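You operate a simulated robot arm through the tools that you are given. There is no shell and no other tool. Be economical: measure what you need, move in short steps, check, and stop when the job is done.

The job below is to be done with a simulated robot arm. You get a single attempt, and the scene is never put back.

## Task
Drop 3 washers from the hopper into the gold parts tin.
Fine: hopper dial on washers; the tin's lid goes on the black lid mat; the tin stays on the teal slide, drawn back out; nothing else in it, nothing spilt. Where these are worked on the way, their far stop is far enough and under half their travel is too little: teal slide.

The check looks at the end state, three seconds after you hand in, the way a careful person would. Anything else that was tipped, shoved, dropped, spilled or broken makes it a failure. Lids that push on must go on centred and level and be pressed home; caps that screw on are set level and turned clockwise until they are tight.

## Robot
A 6-joint arm with a two-finger parallel gripper, fixed in place. Base frame: the origin is at the foot of the arm, x ahead of it, y to its left, z up; the work surface is at about z = 0.86. Readings come in m, degrees, newtons and seconds.
With the tool pointing down near the work surface it reaches from about 0.26 to 0.68 m from the base axis. Its first joint turns from -66.0 to 66.0 degrees. Payload 2.9 kg.
The TCP is the grasp point between the finger pads, 0.03 m short of the fingertips. In the tool frame z runs along the fingers and y along their closing line. Largest opening 0.11 m; finger width 0.02, thickness 0.01; the body of the gripper, 0.048 by 0.112 m, starts 0.055 m behind the TCP.
Orientation is that of the tool frame in the base frame, as a unit quaternion [w, x, y, z]. With the fingers straight down and closing along the base's y, the tool's x points along the base's -x, its y along +y and its z along -z.

## Interface
- The arm moves only by the tool step_arm. Its argument "commands" is a list of rows, each an object (a shift or turn left out is 0, a gripper value left out holds the last) with "angular": the turn, a rotation vector about the base's x, y, z in degrees, a list of three; "slide": the shift along the base's x, y, z in m, a list of three; "fingers": the opening in per cent of the stroke, from 0 (shut) to 100 (fully open). In form: [{"angular": [wx, wy, wz], "slide": [x, y, z], "fingers": fingers}, ...]. A call has 1 to 8 rows; each row shifts and turns the commanded pose from where the row before left it. Each row takes 0.2 s and may step no farther than 0.05 m and 8.6 degrees from the row before; otherwise, or with a gripper value out of range, the whole call is refused. Where a pose cannot be reached the arm comes as near as it can. A force on the tool above 40 N (or 10 N above the force at the start of the call, whichever is more), or a blocked arm, ends the call early, and 0.2 s more pass. Each finger travels about 0.108 m/s and halts on what it meets, pressing with about 25 N; the grip force reading is that of the motor and also rises with nothing between the fingers. The clock runs only during rows and for 0.2 s after the last one: add rows that do not move to give the fingers time. It gives the time, the measured TCP pose, the force on the tool (base axes), the opening and the grip force at its end, in the units of the frame above (readings bear some noise), with the torque about the TCP (base axes, N m) and any sound that the robot's microphone picked up.
- Cameras (640 x 400 px; columns grow to the right, rows downward): "scene" is fixed at [0.0807, 0.4392, 1.4062]; the picture's right is [-0.71, -0.70, 0.00], its down [-0.30, 0.30, -0.91] and it looks along [0.64, -0.64, -0.42] (base axes); focal length 369 px, centre (320, 200). "wrist" rides on the gripper at [0.072, 0.017, -0.103] in the tool frame; the picture's right is [-0.23, 0.97, 0.00], its down [-0.76, -0.18, -0.62] and it looks along [-0.61, -0.14, 0.78] (tool axes); focal length 222 px, centre (320, 200). There is no depth. A picture from a camera that has moved, and an enlarged one, comes with that camera's place and axes in the base frame and with its lens. The place of the scene camera against the robot may be out by one fixed shift of up to 0.012 m in any direction.
- snapshot(camera): a new picture of that camera. No time passes.
- close_up(camera, box): a new picture of the part [left, top, right, bottom] of that camera's present view, enlarged. No time passes.
- job_done(): hands the job in; it is judged then, once.

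Work in short steps. Places have to be worked out from the pictures, the camera data and where the tool is seen: move nearer, look again, correct. Check each grasp and each placing, and mend what went wrong. You have 120 turns and 64 pictures in all, those below and enlarged ones among them. Open the gripper and draw the arm clear of the work before you hand the job in, unless the task says otherwise; then end with one line.

The tools are called after "Emit:" as name(argument=value, ...) on one line, values as JSON. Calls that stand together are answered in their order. step_arm: Moves the arm, as the interface text tells. Its arguments: {"type":"object","properties":{"commands":{"type":"array","items":{"type":"object","properties":{"angular":{"type":"array","items":{"type":"number"}},"slide":{"type":"array","items":{"type":"number"}},"fingers":{"type":"number"}}}}},"required":["commands"]} The other tools are called the same way: snapshot (camera) takes a picture; close_up (camera, box) takes an enlarged picture of a part of a camera's view; job_done () hands the job in.

At the start:

```text
time_s: 0.0
ee_pos: [0.3833, 0.0648, 1.2632]
tcp_rot: [0.0, 0.0, 1.0, 0.0]
force: [0.3, -0.9, 0.1]
moment: [-0.03, 0.0, 0.01]
gripper_width: 0.1101
grasp_force: 0.1
```

scene: 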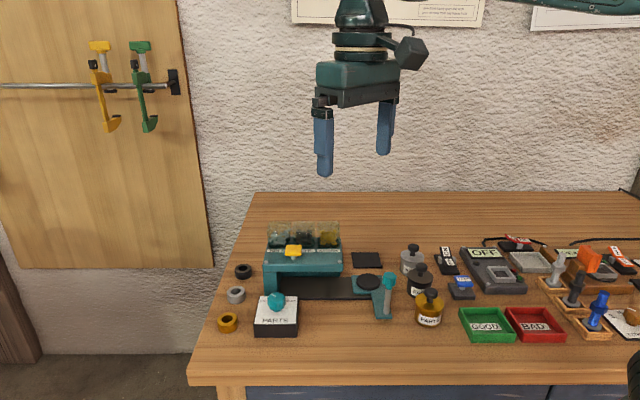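
wrist: 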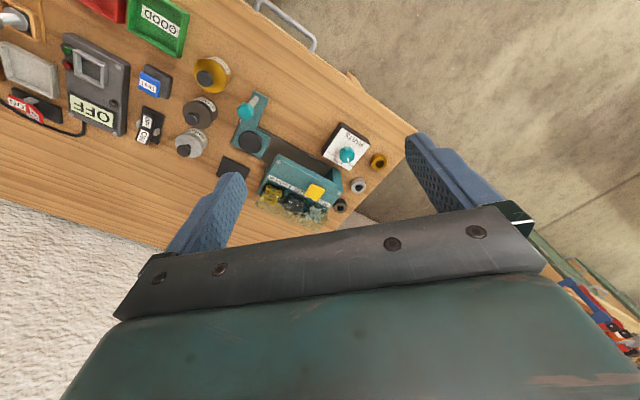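

I start with enlarged views of the hopper area and the tins.

Emit:
close_up(camera="scene", box=[200, 210, 360, 350])

Emit:
close_up(camera="scene", box=[340, 230, 480, 350])

Emit:
close_up(camera="wrist", box=[140, 50, 420, 230])

```text
2.86 times, centred on (280, 280) of scene
camera zoom: at [0.0807, 0.4392, 1.4062], right [-0.71, -0.7, 0.0], down [-0.3, 0.3, -0.91], along [0.64, -0.64, -0.42], focal length 1054 px, centre (434, -29)
```

zoom: 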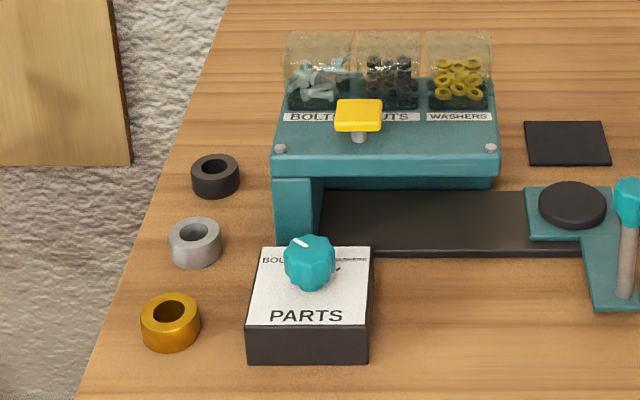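

```text
3.33 times, centred on (410, 290) of scene
camera zoom: at [0.0807, 0.4392, 1.4062], right [-0.71, -0.7, 0.0], down [-0.3, 0.3, -0.91], along [0.64, -0.64, -0.42], focal length 1230 px, centre (20, -100)
```

zoom: 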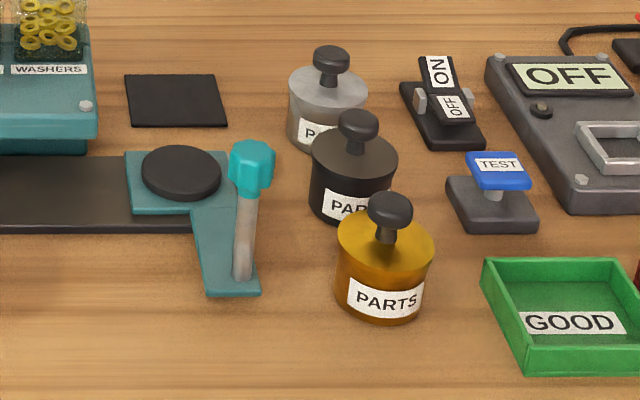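

```text
2.22 times, centred on (280, 140) of wrist
camera zoom: at [0.3097, 0.0822, 1.3666], right [0.23, 0.97, 0.0], down [0.76, -0.18, 0.62], along [0.61, -0.14, -0.78], focal length 494 px, centre (409, 333)
```

zoom: 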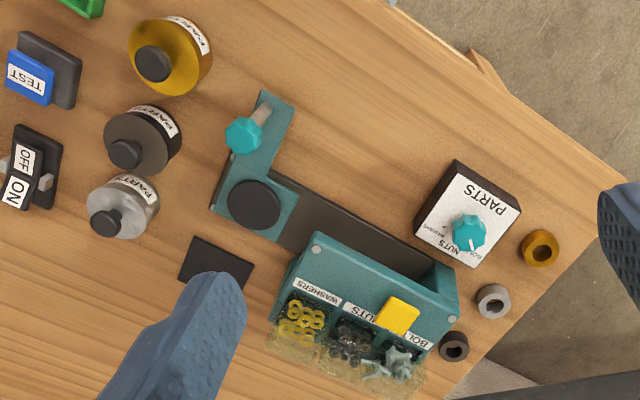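

The dial box, hopper, teal slide (platform, upright handle) and gold tin (around (0.34,-0.13)) are located. I move closer to view the hopper with its yellow part and the labels.

Emit:
step_arm(commands=[{"slide": [0.0, 0.0, -0.04]}, {"slide": [0.0, 0.0, -0.04]}, {"slide": [0.0, -0.02, -0.04]}, {"slide": [0, 0, 0]}])

Emit:
snapshot(camera="wrist")

```text
time_s: 1.0
ee_pos: [0.3834, 0.0452, 1.1418]
tcp_rot: [0.0, 0.0, 1.0, 0.0]
force: [0.1, -0.4, 0.2]
moment: [0.01, 0.01, 0.03]
gripper_width: 0.1102
grasp_force: 0.0
```

```text
58 pictures are left
camera wrist: at [0.3098, 0.0627, 1.246], right [0.23, 0.97, 0.0], down [0.76, -0.18, 0.62], along [0.61, -0.14, -0.78], focal length 222 px, centre (320, 200)
```

wrist: 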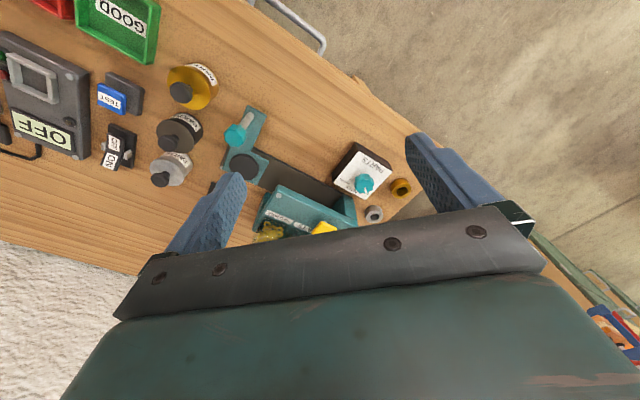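

The hopper is hidden by the gripper here; I move forward in x to look at it and the dial from close.

Emit:
step_arm(commands=[{"slide": [0.04, -0.02, 0.0]}, {"slide": [0.04, -0.02, 0.0]}, {"slide": [0.02, 0, -0.02]}, {"slide": [0, 0, 0]}])

Emit:
close_up(camera="wrist", box=[180, 40, 460, 215])

```text
time_s: 2.0
ee_pos: [0.4824, 0.0058, 1.1223]
tcp_rot: [0.0, 0.0, 1.0, -0.001]
force: [0.2, -0.7, 0.2]
moment: [-0.01, -0.03, 0.0]
gripper_width: 0.1099
grasp_force: 0.0
```

```text
2.29 times, centred on (320, 128) of wrist
camera zoom: at [0.4104, 0.0225, 1.226], right [0.23, 0.97, 0.0], down [0.76, -0.18, 0.62], along [0.61, -0.14, -0.78], focal length 508 px, centre (320, 366)
```

zoom: 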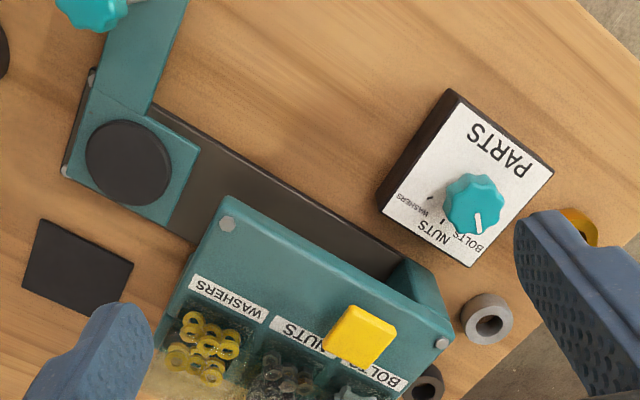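

Positions: dial knob ≈(0.545,0.087), platform disc ≈(0.485,-0.123), mat ≈(0.554,-0.208), yellow plate ≈(0.595,0.006,0.97). Enlarge the dial to read its angles.

Emit:
close_up(camera="wrist", box=[340, 75, 428, 160])

Emit:
close_up(camera="scene", box=[250, 285, 306, 320])

```text
4.71 times, centred on (384, 118) of wrist
camera zoom: at [0.4104, 0.0225, 1.226], right [0.23, 0.97, 0.0], down [0.76, -0.18, 0.62], along [0.61, -0.14, -0.78], focal length 1045 px, centre (19, 588)
```

zoom: 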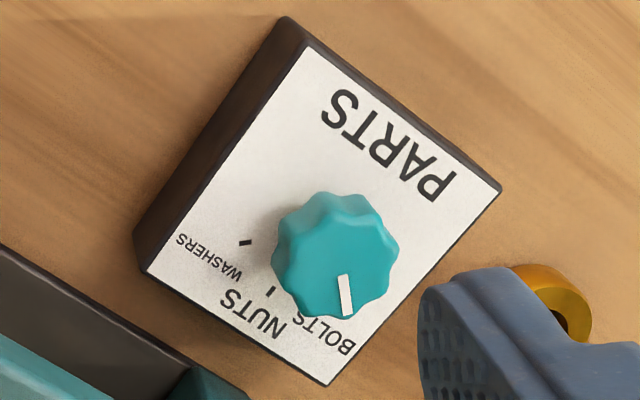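

```text
11.43 times, centred on (278, 302) of scene
camera zoom: at [0.0807, 0.4392, 1.4062], right [-0.71, -0.7, 0.0], down [-0.3, 0.3, -0.91], along [0.64, -0.64, -0.42], focal length 4216 px, centre (800, -971)
```

zoom: 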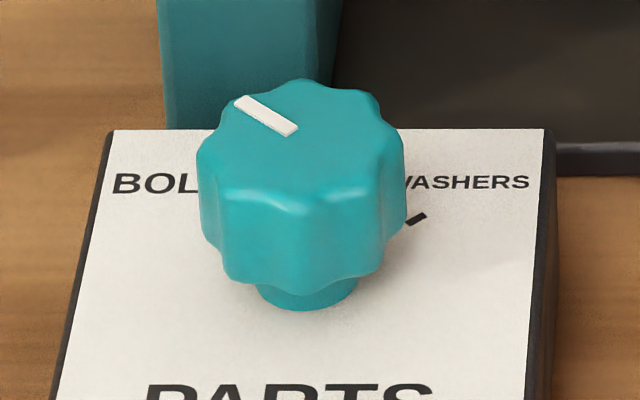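

Geometry: dial box is at 45°, knob axis ≈(0.550,0.088), washers tick is ≈106° clockwise from bolts. I move above the knob with fingers half open and check.

Emit:
step_arm(commands=[{"slide": [0.03, 0.03, 0.0], "fingers": 50}, {"slide": [0.03, 0.03, -0.0]}, {"slide": [0.008, 0.0225, -0.04]}, {"slide": [0, 0, -0.04]}, {"slide": [0, 0, -0.04]}, {"slide": [0, 0, 0]}])

Emit:
snapshot(camera="wrist")

Emit:
close_up(camera="scene", box=[200, 200, 360, 350])

```text
time_s: 3.4
ee_pos: [0.5487, 0.0869, 1.0018]
tcp_rot: [0.0, 0.0, 1.0, 0.0]
force: [0.6, -0.5, -0.1]
moment: [-0.03, -0.04, 0.0]
gripper_width: 0.0549
grasp_force: 0.0
```

```text
54 pictures are left
camera wrist: at [0.477, 0.1046, 1.1058], right [0.23, 0.97, 0.0], down [0.76, -0.18, 0.62], along [0.61, -0.14, -0.78], focal length 222 px, centre (320, 200)
```

wrist: 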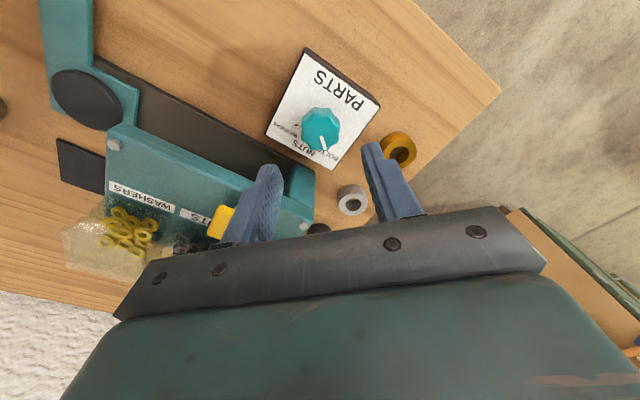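

```text
2.67 times, centred on (280, 275) of scene
camera zoom: at [0.0807, 0.4392, 1.4062], right [-0.71, -0.7, 0.0], down [-0.3, 0.3, -0.91], along [0.64, -0.64, -0.42], focal length 984 px, centre (427, 0)
```

zoom: 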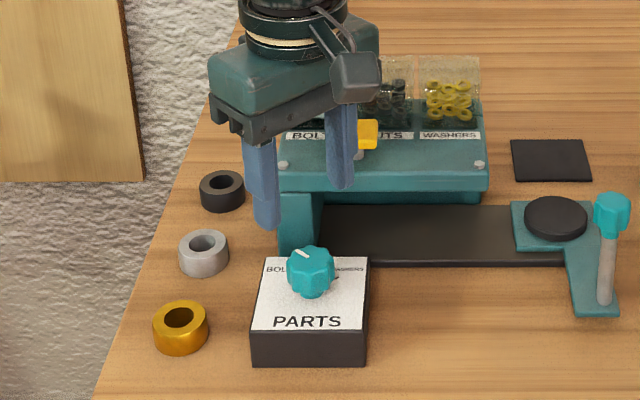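

The knob top projects to (0.549,0.089), under the TCP. I descend onto it and close.

Emit:
step_arm(commands=[{"slide": [0, 0.001, -0.04]}, {"slide": [0, 0, -0.02]}, {"slide": [0, 0, -0.016]}, {"slide": [0, 0, 0]}])

Emit:
close_up(camera="scene", box=[230, 240, 330, 340])

```text
time_s: 4.4
ee_pos: [0.5493, 0.0887, 0.9272]
tcp_rot: [0.001, 0.0, 1.0, 0.0]
force: [0.9, -0.5, -0.2]
moment: [-0.04, 0.02, 0.03]
gripper_width: 0.0549
grasp_force: 0.1
```

```text
4.00 times, centred on (280, 290) of scene
camera zoom: at [0.0807, 0.4392, 1.4062], right [-0.71, -0.7, 0.0], down [-0.3, 0.3, -0.91], along [0.64, -0.64, -0.42], focal length 1476 px, centre (480, -160)
```

zoom: 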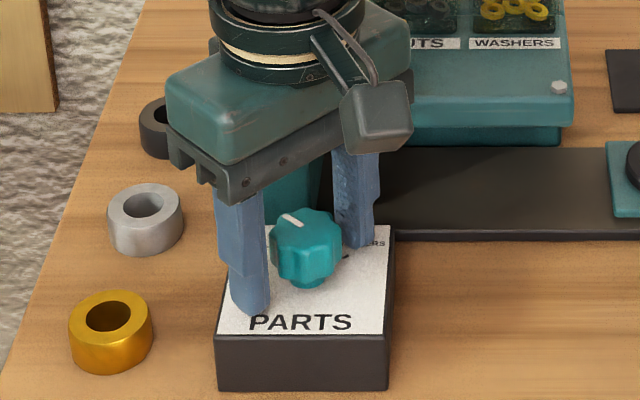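

Fingers straddle the knob with the tips just above the plate. I close on it.

Emit:
step_arm(commands=[{"fingers": 20}, {"fingers": 20}, {"fingers": 20}])

```text
time_s: 5.2
ee_pos: [0.5502, 0.0884, 0.927]
tcp_rot: [0.0, -0.001, 1.0, 0.0]
force: [0.5, -4.0, -3.1]
moment: [-0.05, -0.24, 0.03]
gripper_width: 0.0321
grasp_force: 44.6
```

Gripped (0.032 m). I turn clockwise 56° first and check.

Emit:
step_arm(commands=[{"angular": [0, 0, -8]}, {"angular": [0, 0, -8]}, {"angular": [0, 0, -8]}, {"angular": [0, 0, -8]}, {"angular": [0, 0, -8]}, {"angular": [0, 0, -8]}, {"angular": [0, 0, -8]}])

Emit:
close_up(camera="scene", box=[230, 240, 330, 340])

```text
time_s: 6.8
ee_pos: [0.5488, 0.0881, 0.9269]
tcp_rot: [-0.002, 0.472, 0.882, -0.001]
force: [-14.9, -22.2, -0.6]
moment: [0.37, 0.67, 0.06]
gripper_width: 0.0322
grasp_force: 45.7
```

```text
4.00 times, centred on (280, 290) of scene
camera zoom: at [0.0803, 0.4386, 1.4064], right [-0.71, -0.7, 0.0], down [-0.3, 0.3, -0.91], along [0.64, -0.64, -0.42], focal length 1476 px, centre (480, -160)
```

zoom: 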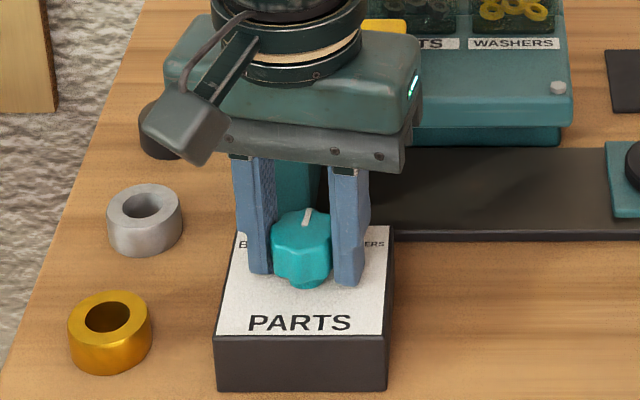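

The pointer follows and is now near NUTS; a sideways load builds, so I shift a millimetre with it and keep turning another 50°.

Emit:
step_arm(commands=[{"slide": [-0.001, -0.001, 0]}, {"angular": [0, 0, -8]}, {"angular": [0, 0, -8]}, {"angular": [0, 0, -8]}, {"angular": [0, 0, -8]}, {"angular": [0, 0, -8]}, {"angular": [0, 0, -8]}])

Emit:
close_up(camera="scene", box=[230, 240, 330, 340])

```text
time_s: 8.4
ee_pos: [0.5475, 0.0868, 0.9266]
tcp_rot: [-0.001, 0.789, 0.614, -0.003]
force: [-18.2, -21.0, -4.5]
moment: [-0.02, 0.27, 0.02]
gripper_width: 0.0323
grasp_force: 44.8
```

```text
4.00 times, centred on (280, 290) of scene
camera zoom: at [0.0803, 0.4387, 1.4064], right [-0.71, -0.7, 0.0], down [-0.3, 0.3, -0.91], along [0.64, -0.64, -0.42], focal length 1476 px, centre (480, -160)
```

zoom: 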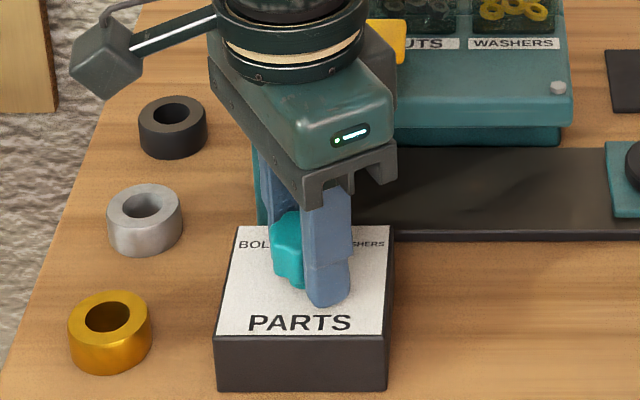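

Turned ~104° in all. I release, lift and check the pointer.

Emit:
step_arm(commands=[{"fingers": 50}, {"fingers": 50}, {"slide": [0, 0, 0.04]}, {"slide": [0, 0, 0.04]}, {"slide": [-0.03, 0.02, 0.04]}, {"slide": [0, 0, 0]}])

Emit:
close_up(camera="scene", box=[230, 240, 330, 340])

Emit:
snapshot(camera="wrist")

```text
refused: row 5 steps farther than a row can; nothing moved
```

```text
4.00 times, centred on (280, 290) of scene
camera zoom: at [0.0803, 0.4387, 1.4064], right [-0.71, -0.7, 0.0], down [-0.3, 0.3, -0.91], along [0.64, -0.64, -0.42], focal length 1476 px, centre (480, -160)
```

zoom: 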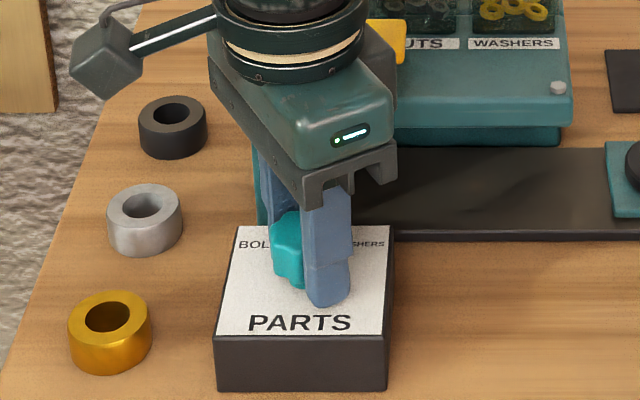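

```text
48 pictures are left
camera wrist: at [0.5824, 0.1531, 1.0301], right [0.89, -0.46, 0.0], down [-0.36, -0.69, 0.63], along [-0.29, -0.55, -0.78], focal length 222 px, centre (320, 200)
```

wrist: 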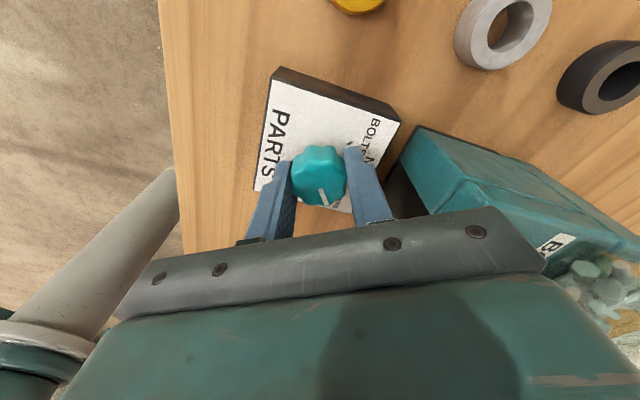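

A row was too long; same move with shorter rows.

Emit:
step_arm(commands=[{"fingers": 50}, {"fingers": 50}, {"slide": [0, 0, 0.04]}, {"slide": [0, 0, 0.04]}, {"slide": [0, 0, 0.04]}, {"slide": [0, 0, 0]}])

Emit:
close_up(camera="scene", box=[230, 250, 320, 340])

Emit:
close_up(camera="wrist", box=[220, 50, 420, 220])

```text
time_s: 9.8
ee_pos: [0.5493, 0.0879, 1.048]
tcp_rot: [0.0, 0.788, 0.616, 0.0]
force: [-0.5, -0.1, -0.8]
moment: [-0.02, 0.01, -0.03]
gripper_width: 0.0549
grasp_force: 0.0
```

```text
4.44 times, centred on (275, 295) of scene
camera zoom: at [0.0807, 0.4392, 1.4062], right [-0.71, -0.7, 0.0], down [-0.3, 0.3, -0.91], along [0.64, -0.64, -0.42], focal length 1640 px, centre (520, -222)
```

zoom: 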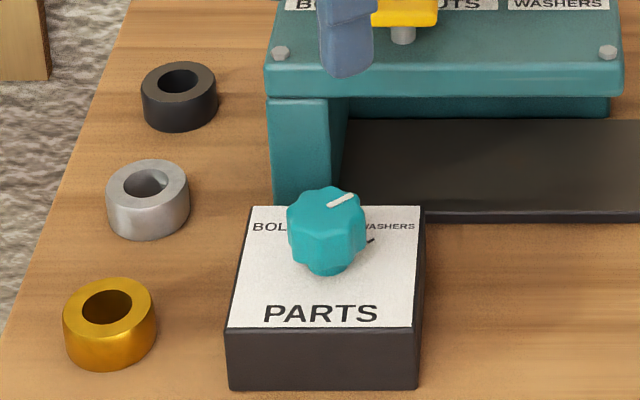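

```text
2.35 times, centred on (320, 135) of wrist
camera zoom: at [0.5832, 0.1543, 1.1508], right [0.89, -0.46, 0.0], down [-0.36, -0.7, 0.62], along [-0.28, -0.55, -0.78], focal length 523 px, centre (320, 353)
```

zoom: 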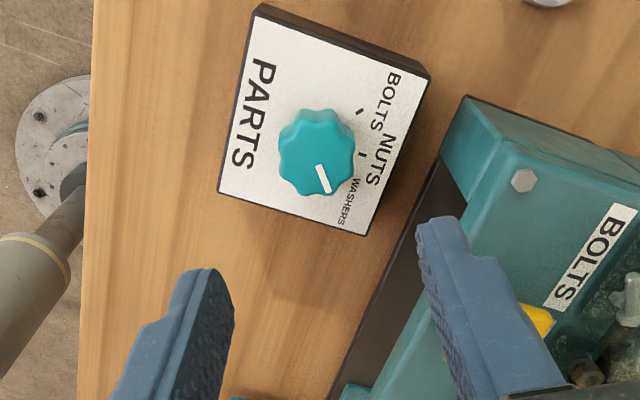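

The pointer works out to −99°, matching the washers mark. Now I rotate back to a 45° gripper (closing across the tin row) and travel above the gold tin.

Emit:
step_arm(commands=[{"slide": [0, 0, 0.045], "angular": [0, 0, 8.4]}, {"slide": [-0.03, -0.03, 0.0], "angular": [0, 0, 8.4]}, {"slide": [-0.03, -0.035, 0.0], "angular": [0, 0, 8.4]}, {"slide": [-0.03, -0.035, 0.0], "angular": [0, 0, 8.4]}, {"slide": [-0.03, -0.035, 0.0], "angular": [0, 0, 8.4]}, {"slide": [-0.03, -0.035, 0.0], "angular": [0, 0, 8.4]}, {"slide": [-0.03, -0.035, 0.0], "angular": [0, 0, 8.4]}, {"slide": [-0.01, -0.02, 0]}])

Emit:
snapshot(camera="wrist")

```text
time_s: 11.6
ee_pos: [0.3582, -0.1369, 1.0913]
tcp_rot: [0.0, 0.384, 0.923, 0.0]
force: [-0.6, 0.4, 0.2]
moment: [0.03, -0.02, 0.01]
gripper_width: 0.0549
grasp_force: 0.1
```

```text
45 pictures are left
camera wrist: at [0.3192, -0.0742, 1.1948], right [0.85, 0.53, 0.0], down [0.41, -0.66, 0.62], along [0.33, -0.53, -0.78], focal length 222 px, centre (320, 200)
```

wrist: 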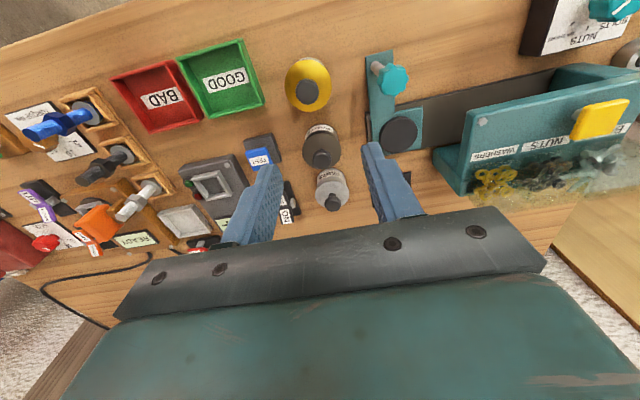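

Triangulated gold lid knob: (0.340,-0.137), top ≈0.916. I go above it and re-check.

Emit:
step_arm(commands=[{"slide": [-0.0178, 0, -0.03]}, {"slide": [0, 0, -0.04]}, {"slide": [0, 0, -0.02]}, {"slide": [0, 0, 0]}])

Emit:
snapshot(camera="wrist")

Emit:
close_up(camera="scene", box=[370, 230, 490, 340])

```text
time_s: 12.6
ee_pos: [0.3411, -0.137, 1.0]
tcp_rot: [0.0, 0.385, 0.923, 0.0]
force: [0.2, 0.8, -0.3]
moment: [0.0, -0.02, 0.01]
gripper_width: 0.0548
grasp_force: 0.1
```

```text
44 pictures are left
camera wrist: at [0.3022, -0.0739, 1.1043], right [0.85, 0.53, 0.0], down [0.41, -0.67, 0.62], along [0.33, -0.53, -0.78], focal length 222 px, centre (320, 200)
```

wrist: 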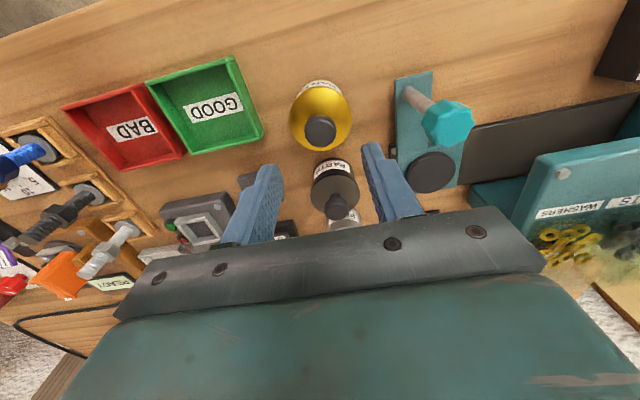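

```text
3.64 times, centred on (430, 285) of scene
camera zoom: at [0.0807, 0.4392, 1.4062], right [-0.71, -0.7, 0.0], down [-0.3, 0.3, -0.91], along [0.64, -0.64, -0.42], focal length 1342 px, centre (-80, -109)
```

zoom: 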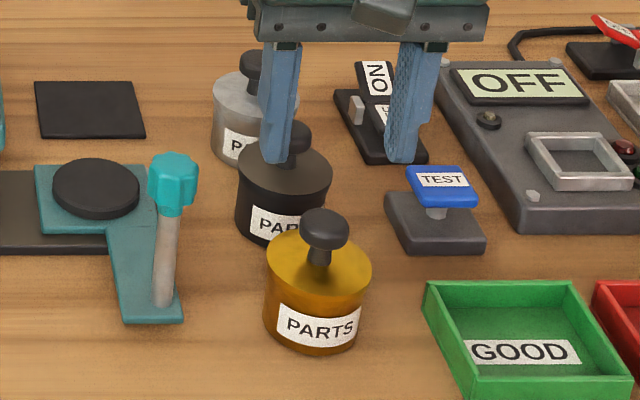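

Knob projects to (0.3405,-0.135); I descend around it.

Emit:
step_arm(commands=[{"slide": [0, 0.001, -0.04]}, {"slide": [0, 0, -0.02]}, {"slide": [0, 0, -0.012]}, {"slide": [0, 0, 0]}])

Emit:
close_up(camera="scene", box=[370, 230, 490, 340])

```text
time_s: 13.4
ee_pos: [0.3457, -0.1356, 0.9346]
tcp_rot: [0.007, 0.38, 0.925, 0.005]
force: [-0.6, 4.4, 12.8]
moment: [0.45, -0.17, 0.04]
gripper_width: 0.0566
grasp_force: 1.9
stopped in row 4: the force on the tool passed its limit at 46 N (the readings are from after the stop); the commanded pose is now the measured one
```

```text
3.64 times, centred on (430, 285) of scene
camera zoom: at [0.0805, 0.4394, 1.4061], right [-0.71, -0.7, 0.0], down [-0.3, 0.3, -0.91], along [0.64, -0.64, -0.42], focal length 1342 px, centre (-80, -109)
```

zoom: 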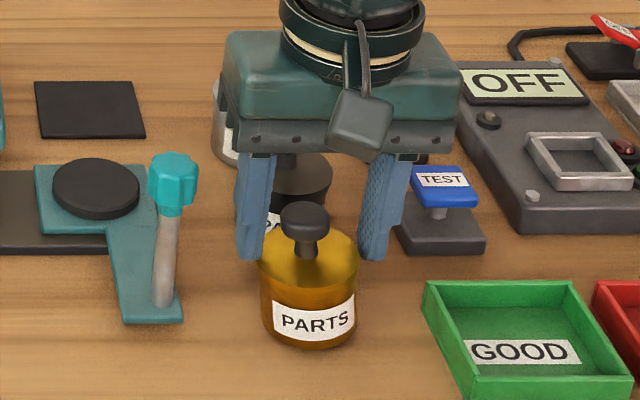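

A finger came down on the lid rim and the tin seems shifted slightly. I back up straight and look.

Emit:
step_arm(commands=[{"slide": [0, 0, 0.02]}, {"slide": [0, 0, 0.04]}, {"slide": [0, 0, 0]}])

Emit:
close_up(camera="scene", box=[370, 230, 490, 340])

Emit:
close_up(camera="wrist", box=[240, 50, 440, 220])

```text
time_s: 14.2
ee_pos: [0.3457, -0.1356, 0.9934]
tcp_rot: [0.006, 0.381, 0.924, 0.003]
force: [-0.2, -0.6, 0.2]
moment: [0.0, 0.02, 0.02]
gripper_width: 0.0549
grasp_force: 0.1
```

```text
3.64 times, centred on (430, 285) of scene
camera zoom: at [0.0807, 0.4392, 1.4062], right [-0.71, -0.7, 0.0], down [-0.3, 0.3, -0.91], along [0.64, -0.64, -0.42], focal length 1342 px, centre (-80, -109)
```

zoom: 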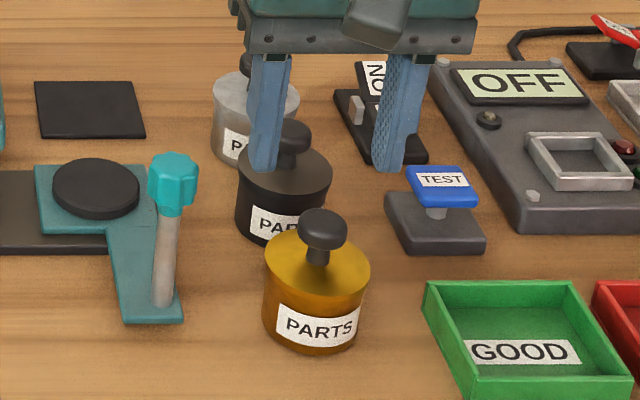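

```text
2.35 times, centred on (340, 135) of wrist
camera zoom: at [0.3046, -0.0718, 1.0967], right [0.85, 0.53, 0.01], down [0.41, -0.66, 0.63], along [0.34, -0.53, -0.78], focal length 523 px, centre (273, 353)
```

zoom: 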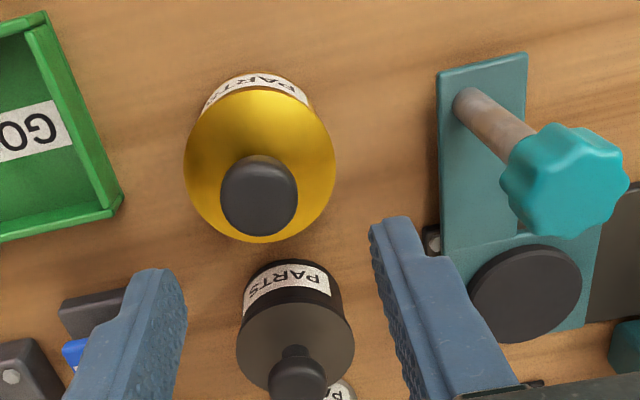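

The tin stood back in place. Lid axis recomputed: (0.337,-0.129), lid top ≈0.905, knob top ≈0.935. I recenter, correct the small tilt, and grip the knob only.

Emit:
step_arm(commands=[{"slide": [-0.0087, 0.0066, 0], "angular": [0, 0.77, -0.2], "fingers": 42}, {"slide": [0, 0, -0.02]}, {"slide": [0, 0, 0]}])

Emit:
close_up(camera="wrist", box=[240, 80, 400, 220])

Emit:
close_up(camera="scene", box=[370, 230, 490, 340])

```text
time_s: 15.0
ee_pos: [0.3364, -0.127, 0.9736]
tcp_rot: [0.001, 0.382, 0.924, 0.001]
force: [0.8, 0.2, -0.1]
moment: [-0.01, 0.01, 0.02]
gripper_width: 0.0464
grasp_force: 0.0
```

```text
2.86 times, centred on (320, 150) of wrist
camera zoom: at [0.2972, -0.065, 1.0768], right [0.85, 0.53, 0.0], down [0.41, -0.67, 0.62], along [0.33, -0.53, -0.78], focal length 635 px, centre (320, 343)
```

zoom: 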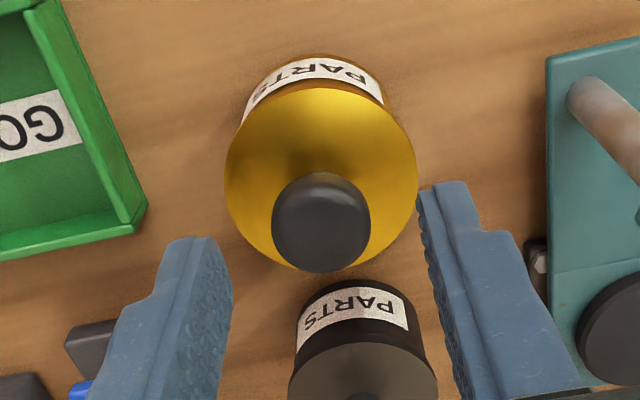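

```text
3.64 times, centred on (430, 285) of scene
camera zoom: at [0.0807, 0.4392, 1.4062], right [-0.71, -0.7, 0.0], down [-0.3, 0.3, -0.91], along [0.64, -0.64, -0.42], focal length 1342 px, centre (-80, -109)
```

zoom: 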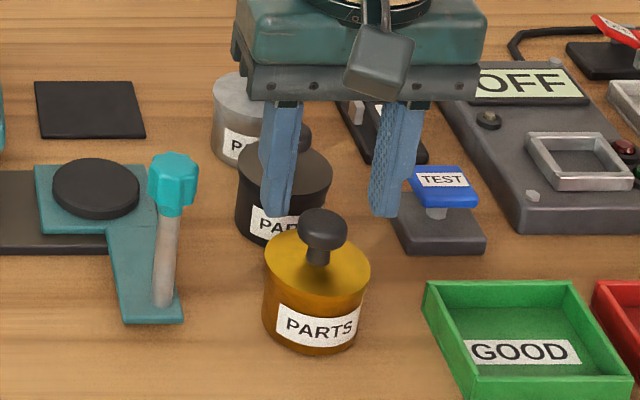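

Knob centred between the fingers per wrist view. I descend to z≈0.943 and close.

Emit:
step_arm(commands=[{"slide": [0.0005, -0.001, -0.02]}, {"slide": [0, 0, -0.011]}, {"slide": [0, 0, 0]}, {"fingers": 15}, {"fingers": 15}, {"fingers": 15}])

Emit:
close_up(camera="scene", box=[370, 230, 490, 340])

```text
time_s: 16.4
ee_pos: [0.3374, -0.1289, 0.9428]
tcp_rot: [0.001, 0.383, 0.924, 0.001]
force: [0.1, -0.2, 0.6]
moment: [-0.04, 0.03, 0.01]
gripper_width: 0.0226
grasp_force: 25.1
heard: snap
```

```text
3.64 times, centred on (430, 285) of scene
camera zoom: at [0.0807, 0.4392, 1.4062], right [-0.71, -0.7, 0.0], down [-0.3, 0.3, -0.91], along [0.64, -0.64, -0.42], focal length 1342 px, centre (-80, -109)
```

zoom: 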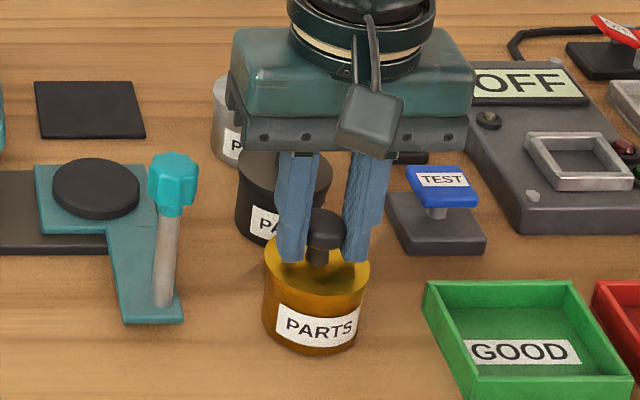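

Knob is gripped (0.0226 m) and a snap was heard. I lift gently and watch.

Emit:
step_arm(commands=[{"slide": [0, 0, 0.01]}, {"slide": [0, 0, 0.01]}, {"slide": [0, 0, 0.02]}, {"slide": [0, 0, 0]}])

Emit:
close_up(camera="scene", box=[370, 230, 490, 340])

```text
time_s: 17.4
ee_pos: [0.337, -0.1298, 0.9833]
tcp_rot: [0.0, 0.383, 0.924, 0.001]
force: [-0.8, 0.5, -0.6]
moment: [-0.01, 0.01, 0.04]
gripper_width: 0.0227
grasp_force: 25.2
```

```text
3.64 times, centred on (430, 285) of scene
camera zoom: at [0.0807, 0.4392, 1.4062], right [-0.71, -0.7, 0.0], down [-0.3, 0.3, -0.91], along [0.64, -0.64, -0.42], focal length 1342 px, centre (-80, -109)
```

zoom: 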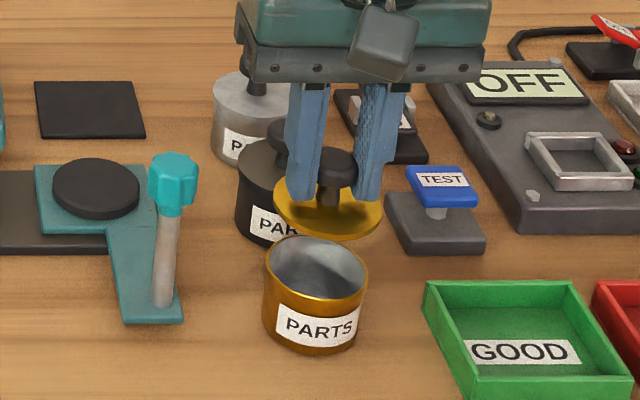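

Lid is off cleanly and in hand. I raise it and carry it towards the black mat.

Emit:
step_arm(commands=[{"slide": [0, 0, 0.045]}, {"slide": [0, 0, 0.045]}, {"slide": [0.04, -0.014, 0]}, {"slide": [0.04, -0.014, 0]}, {"slide": [0.04, -0.014, 0]}, {"slide": [0.04, -0.014, 0]}, {"slide": [0, 0, 0]}])

Emit:
snapshot(camera="wrist")

```text
time_s: 19.0
ee_pos: [0.4971, -0.1857, 1.0716]
tcp_rot: [0.0, 0.383, 0.924, 0.001]
force: [-0.4, -0.3, -0.2]
moment: [0.0, -0.04, -0.02]
gripper_width: 0.0233
grasp_force: 25.3
```

```text
35 pictures are left
camera wrist: at [0.4581, -0.123, 1.176], right [0.85, 0.53, 0.0], down [0.41, -0.67, 0.62], along [0.33, -0.53, -0.78], focal length 222 px, centre (320, 200)
```

wrist: 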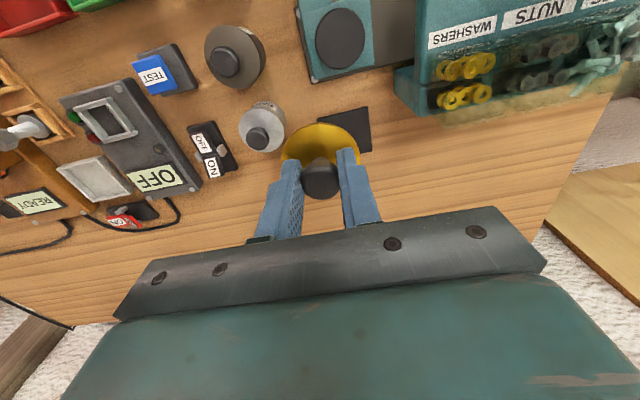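

Mat centre from its corners: (0.5585,-0.2127). I move over it and lower.

Emit:
step_arm(commands=[{"slide": [0.031, -0.0135, 0]}, {"slide": [0.0304, -0.0135, 0]}, {"slide": [0, 0, -0.04]}, {"slide": [0, 0, -0.04]}, {"slide": [0, 0, -0.04]}, {"slide": [0, 0, 0]}])

Emit:
close_up(camera="scene", box=[310, 200, 430, 310])

Emit:
snapshot(camera="wrist")

```text
time_s: 20.4
ee_pos: [0.5578, -0.2132, 0.9519]
tcp_rot: [0.0, 0.383, 0.924, 0.001]
force: [-0.8, 0.5, -0.2]
moment: [0.01, -0.02, 0.0]
gripper_width: 0.0233
grasp_force: 24.4
```

```text
3.64 times, centred on (370, 255) of scene
camera zoom: at [0.0807, 0.4392, 1.4062], right [-0.71, -0.7, 0.0], down [-0.3, 0.3, -0.91], along [0.64, -0.64, -0.42], focal length 1342 px, centre (138, 0)
```

zoom: 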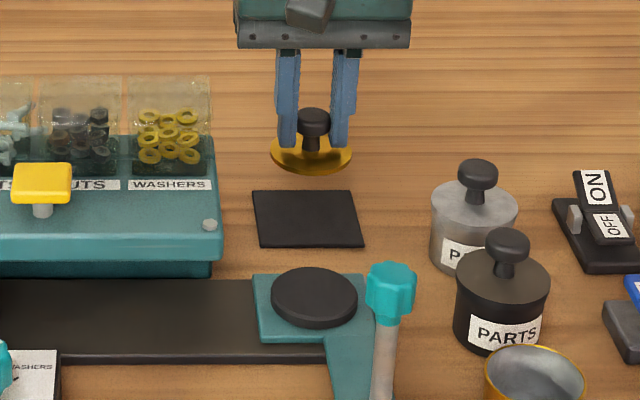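

```text
33 pictures are left
camera wrist: at [0.5186, -0.1492, 1.0557], right [0.85, 0.53, 0.0], down [0.41, -0.67, 0.62], along [0.33, -0.53, -0.78], focal length 222 px, centre (320, 200)
```

wrist: 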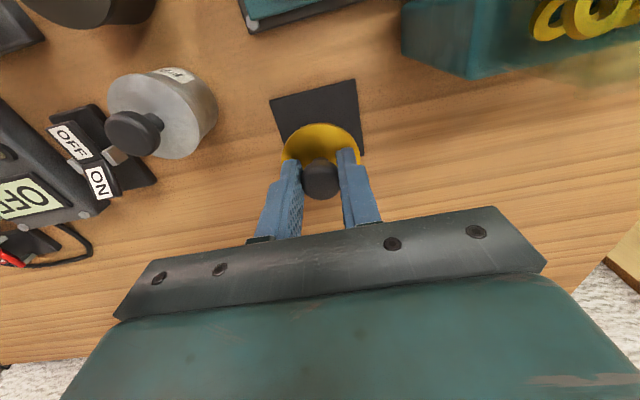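

Centred over the mat. I lower to touch it in small steps.

Emit:
step_arm(commands=[{"slide": [0, 0.001, -0.03]}, {"slide": [0, 0, -0.008]}, {"slide": [0, 0, -0.003]}, {"slide": [0, 0, 0]}])

Emit:
close_up(camera="scene", box=[340, 220, 400, 275])

```text
time_s: 21.4
ee_pos: [0.5589, -0.2124, 0.9115]
tcp_rot: [0.001, 0.382, 0.924, 0.001]
force: [-1.2, 0.9, 0.5]
moment: [0.04, 0.0, -0.02]
gripper_width: 0.0234
grasp_force: 24.6
```

```text
7.27 times, centred on (370, 248) of scene
camera zoom: at [0.0807, 0.4392, 1.4062], right [-0.71, -0.7, 0.0], down [-0.3, 0.3, -0.91], along [0.64, -0.64, -0.42], focal length 2683 px, centre (-44, -146)
```

zoom: 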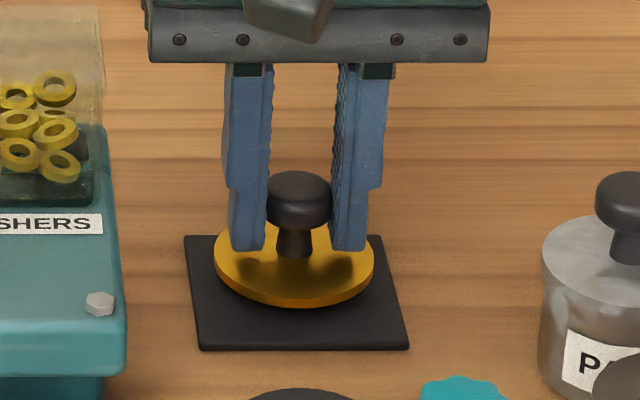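

Still slightly above; I lower 2 mm at a time until contact.

Emit:
step_arm(commands=[{"slide": [0, 0, -0.002]}, {"slide": [0, 0, -0.002]}, {"slide": [0, 0, -0.002]}])

```text
time_s: 22.2
ee_pos: [0.5592, -0.2123, 0.9079]
tcp_rot: [0.002, 0.383, 0.924, 0.001]
force: [-9.1, 2.1, 24.4]
moment: [0.1, 0.26, 0.04]
gripper_width: 0.0228
grasp_force: 25.3
```

Contact (24 N). I ease up a hair, open slightly, and rise.

Emit:
step_arm(commands=[{"slide": [0, 0, 0.002]}, {"fingers": 40}, {"fingers": 40}, {"slide": [0, 0, 0.02]}, {"slide": [0, 0, 0.04]}, {"slide": [0, 0, 0.04]}, {"slide": [-0.03, 0, 0.03]}, {"slide": [0, 0, 0]}])

Emit:
close_up(camera="scene", box=[320, 200, 480, 340])

```text
time_s: 24.0
ee_pos: [0.5298, -0.2114, 1.0376]
tcp_rot: [-0.001, 0.382, 0.924, 0.001]
force: [-1.0, 0.1, -0.2]
moment: [0.02, 0.0, 0.02]
gripper_width: 0.0439
grasp_force: 0.0
```

```text
2.86 times, centred on (400, 270) of scene
camera zoom: at [0.0807, 0.4392, 1.4062], right [-0.71, -0.7, 0.0], down [-0.3, 0.3, -0.91], along [0.64, -0.64, -0.42], focal length 1054 px, centre (91, 0)
```

zoom: 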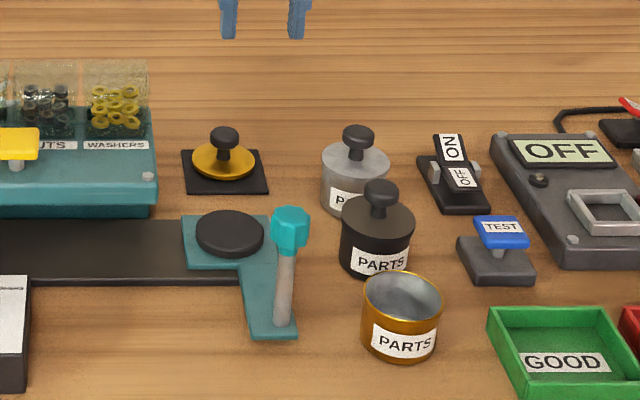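

Lid rests level on the mat. Next I return above the open gold tin with fingers at 75%.

Emit:
step_arm(commands=[{"slide": [-0.04, 0.017, 0], "fingers": 75}, {"slide": [-0.04, 0.017, 0]}, {"slide": [-0.04, 0.017, 0]}, {"slide": [-0.04, 0.017, 0]}, {"slide": [-0.0328, 0.0144, 0]}, {"slide": [0, 0, -0.04]}, {"slide": [0, 0, 0]}])

Emit:
snapshot(camera="wrist")

```text
time_s: 25.6
ee_pos: [0.3364, -0.1283, 0.9972]
tcp_rot: [0.001, 0.383, 0.924, 0.001]
force: [0.7, -0.3, 0.2]
moment: [0.0, -0.01, -0.01]
gripper_width: 0.0822
grasp_force: 0.1
```

```text
30 pictures are left
camera wrist: at [0.297, -0.0649, 1.1012], right [0.85, 0.53, 0.0], down [0.41, -0.67, 0.62], along [0.33, -0.53, -0.78], focal length 222 px, centre (320, 200)
```

wrist: 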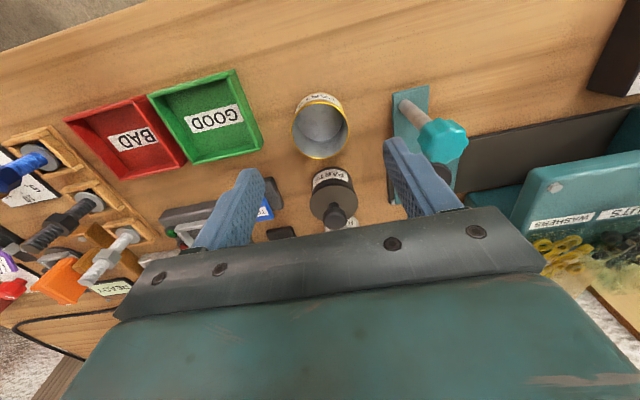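

Tin centre ≈(0.338,-0.130); clearances to tray and handle are over 1 cm. I lower around it.

Emit:
step_arm(commands=[{"slide": [0.0015, -0.002, -0.04]}, {"slide": [0, 0, -0.04]}, {"slide": [0, 0, -0.018]}, {"slide": [0, 0, 0]}])

Emit:
close_up(camera="scene", box=[370, 230, 490, 340])

```text
time_s: 26.6
ee_pos: [0.3368, -0.1311, 0.8997]
tcp_rot: [0.0, 0.382, 0.924, 0.001]
force: [0.0, -0.4, -0.3]
moment: [-0.03, 0.02, -0.05]
gripper_width: 0.0826
grasp_force: 0.0
```

```text
3.64 times, centred on (430, 285) of scene
camera zoom: at [0.0807, 0.4392, 1.4062], right [-0.71, -0.7, 0.0], down [-0.3, 0.3, -0.91], along [0.64, -0.64, -0.42], focal length 1342 px, centre (-80, -109)
```

zoom: 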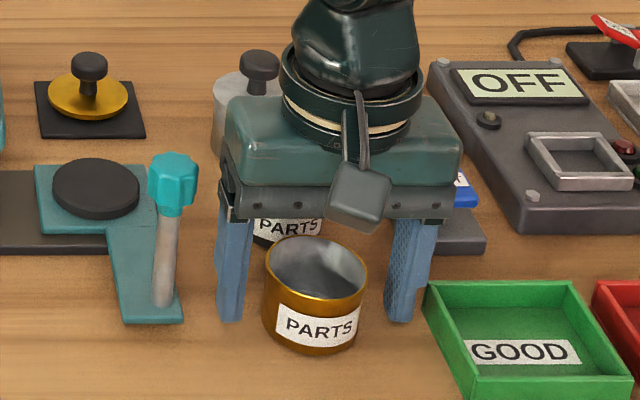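

Fingers flank the tin, tips just above the table. I close.

Emit:
step_arm(commands=[{"fingers": 40}, {"fingers": 40}, {"fingers": 40}])

```text
time_s: 27.4
ee_pos: [0.3367, -0.1317, 0.901]
tcp_rot: [0.0, 0.383, 0.924, 0.001]
force: [-0.1, 0.1, 0.3]
moment: [0.0, 0.01, 0.02]
gripper_width: 0.0537
grasp_force: 24.6
```

Tin held (0.0537 m). I lift it well above the handle and carry it over the platform disc.

Emit:
step_arm(commands=[{"slide": [0, 0, 0.02]}, {"slide": [0, 0, 0.045]}, {"slide": [0, 0, 0.045]}, {"slide": [0, 0, 0.03]}, {"slide": [0.045, 0, 0]}, {"slide": [0.045, 0, 0]}, {"slide": [0.045, 0.004, 0]}, {"slide": [0, 0, 0]}])

Emit:
snapshot(camera="wrist")

```text
time_s: 29.2
ee_pos: [0.4731, -0.1259, 1.0399]
tcp_rot: [0.0, 0.383, 0.924, 0.001]
force: [0.7, -0.8, -0.6]
moment: [0.01, 0.01, 0.01]
gripper_width: 0.0533
grasp_force: 25.0
```

```text
28 pictures are left
camera wrist: at [0.4339, -0.0637, 1.1435], right [0.85, 0.53, 0.0], down [0.41, -0.67, 0.62], along [0.33, -0.53, -0.78], focal length 222 px, centre (320, 200)
```

wrist: 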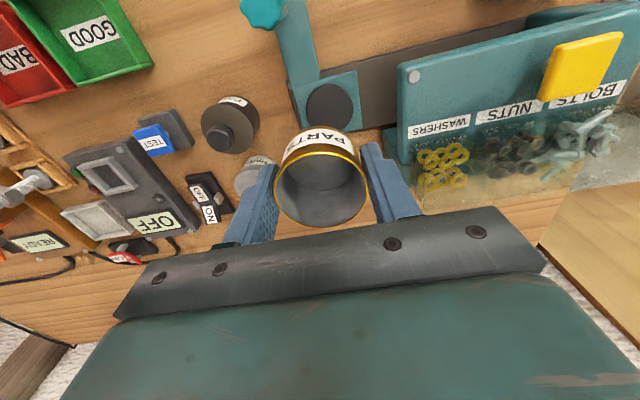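

Disc centre (0.484,-0.122), tin centred on TCP. I align and descend to just above.

Emit:
step_arm(commands=[{"slide": [0.011, 0.004, 0]}, {"slide": [0, 0, -0.04]}, {"slide": [0, 0, -0.04]}, {"slide": [0, 0, -0.02]}, {"slide": [0, 0, 0]}])

Emit:
close_up(camera="scene", box=[320, 230, 420, 325])

Emit:
close_up(camera="wrist", box=[240, 60, 400, 220])

```text
time_s: 30.4
ee_pos: [0.4834, -0.1235, 0.9393]
tcp_rot: [0.0, 0.383, 0.924, 0.001]
force: [0.2, 0.7, -1.6]
moment: [0.0, 0.03, -0.01]
gripper_width: 0.0535
grasp_force: 25.0
```

```text
4.21 times, centred on (370, 278) of scene
camera zoom: at [0.0807, 0.4392, 1.4062], right [-0.71, -0.7, 0.0], down [-0.3, 0.3, -0.91], along [0.64, -0.64, -0.42], focal length 1554 px, centre (110, -126)
```

zoom: 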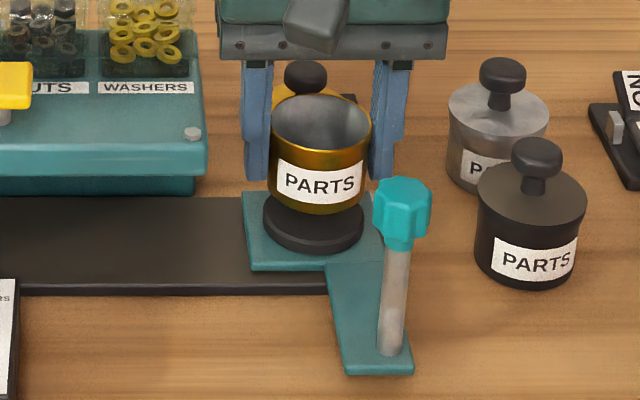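

```text
2.50 times, centred on (320, 140) of wrist
camera zoom: at [0.4437, -0.0602, 1.043], right [0.85, 0.53, 0.0], down [0.41, -0.67, 0.62], along [0.33, -0.53, -0.78], focal length 555 px, centre (320, 350)
```

zoom: 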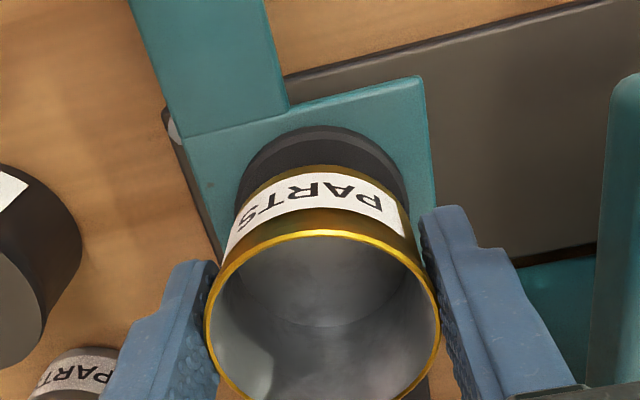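

Tin is within ~2 mm of the disc axis; I nudge 1 mm and descend in small steps until contact.

Emit:
step_arm(commands=[{"slide": [0.001, 0.001, -0.006]}, {"slide": [0, 0, -0.004]}, {"slide": [0, 0, -0.003]}, {"slide": [0, 0, -0.002]}, {"slide": [0, 0, 0]}])

Emit:
close_up(camera="scene", box=[330, 240, 410, 310])

```text
time_s: 31.6
ee_pos: [0.4845, -0.1222, 0.9248]
tcp_rot: [0.001, 0.383, 0.924, 0.002]
force: [-2.9, 1.9, 11.7]
moment: [0.03, 0.22, -0.03]
gripper_width: 0.0534
grasp_force: 24.5
```

```text
5.71 times, centred on (370, 275) of scene
camera zoom: at [0.0805, 0.4393, 1.4062], right [-0.71, -0.7, 0.0], down [-0.3, 0.3, -0.91], along [0.64, -0.64, -0.42], focal length 2108 px, centre (34, -229)
```

zoom: 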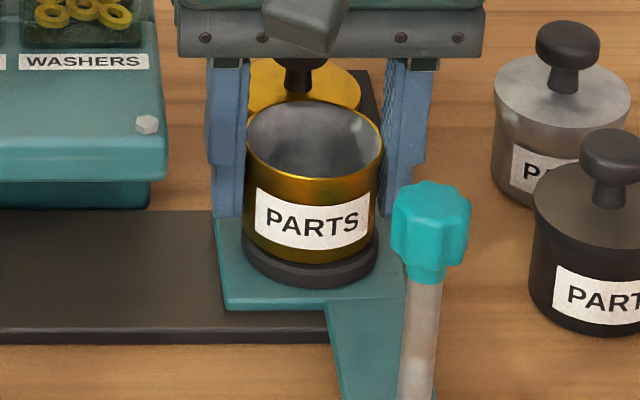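

Contact felt, but the tin may sit a little toward the rear of the disc. I take closer looks before releasing.

Emit:
close_up(camera="scene", box=[355, 255, 395, 295])

Emit:
close_up(camera="wrist", box=[250, 70, 390, 210])

```text
10.00 times, centred on (375, 275) of scene
camera zoom: at [0.0805, 0.4393, 1.4062], right [-0.71, -0.7, 0.0], down [-0.3, 0.3, -0.91], along [0.64, -0.64, -0.42], focal length 3690 px, centre (-230, -550)
```

zoom: 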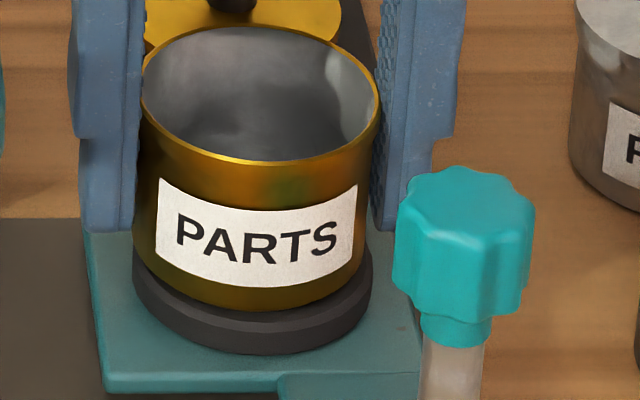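

```text
2.86 times, centred on (320, 140) of wrist
camera zoom: at [0.4448, -0.0588, 1.0289], right [0.85, 0.53, 0.0], down [0.41, -0.66, 0.62], along [0.33, -0.53, -0.78], focal length 635 px, centre (320, 371)
```

zoom: 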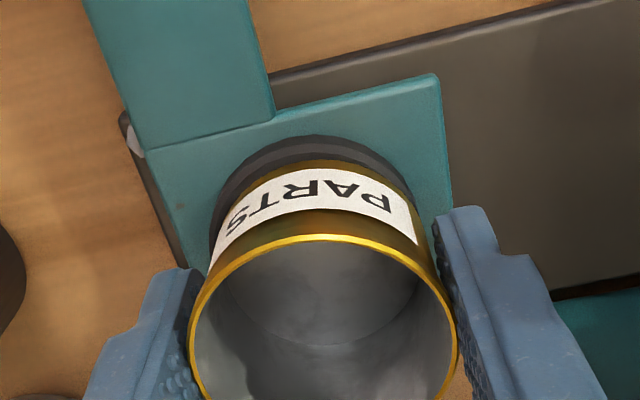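

The tin is about 4–5 mm too far toward the rear. I lift 5 mm, shift (-0.003,+0.003), and set down again.

Emit:
step_arm(commands=[{"slide": [0, 0, 0.006]}, {"slide": [-0.003, 0.003, 0]}, {"slide": [0, 0, -0.003]}, {"slide": [0, 0, -0.003]}, {"slide": [0, 0, 0]}])

Emit:
close_up(camera="scene", box=[355, 255, 395, 295])

```text
time_s: 32.8
ee_pos: [0.4828, -0.1197, 0.9244]
tcp_rot: [0.001, 0.383, 0.924, 0.002]
force: [-2.1, 1.1, 14.1]
moment: [0.07, 0.19, -0.01]
gripper_width: 0.0535
grasp_force: 25.3
```

```text
10.00 times, centred on (375, 275) of scene
camera zoom: at [0.0804, 0.4393, 1.4062], right [-0.71, -0.7, 0.0], down [-0.3, 0.3, -0.91], along [0.64, -0.64, -0.42], focal length 3690 px, centre (-230, -550)
```

zoom: 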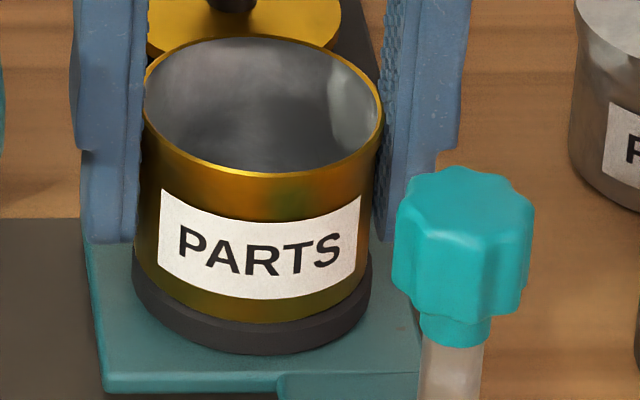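

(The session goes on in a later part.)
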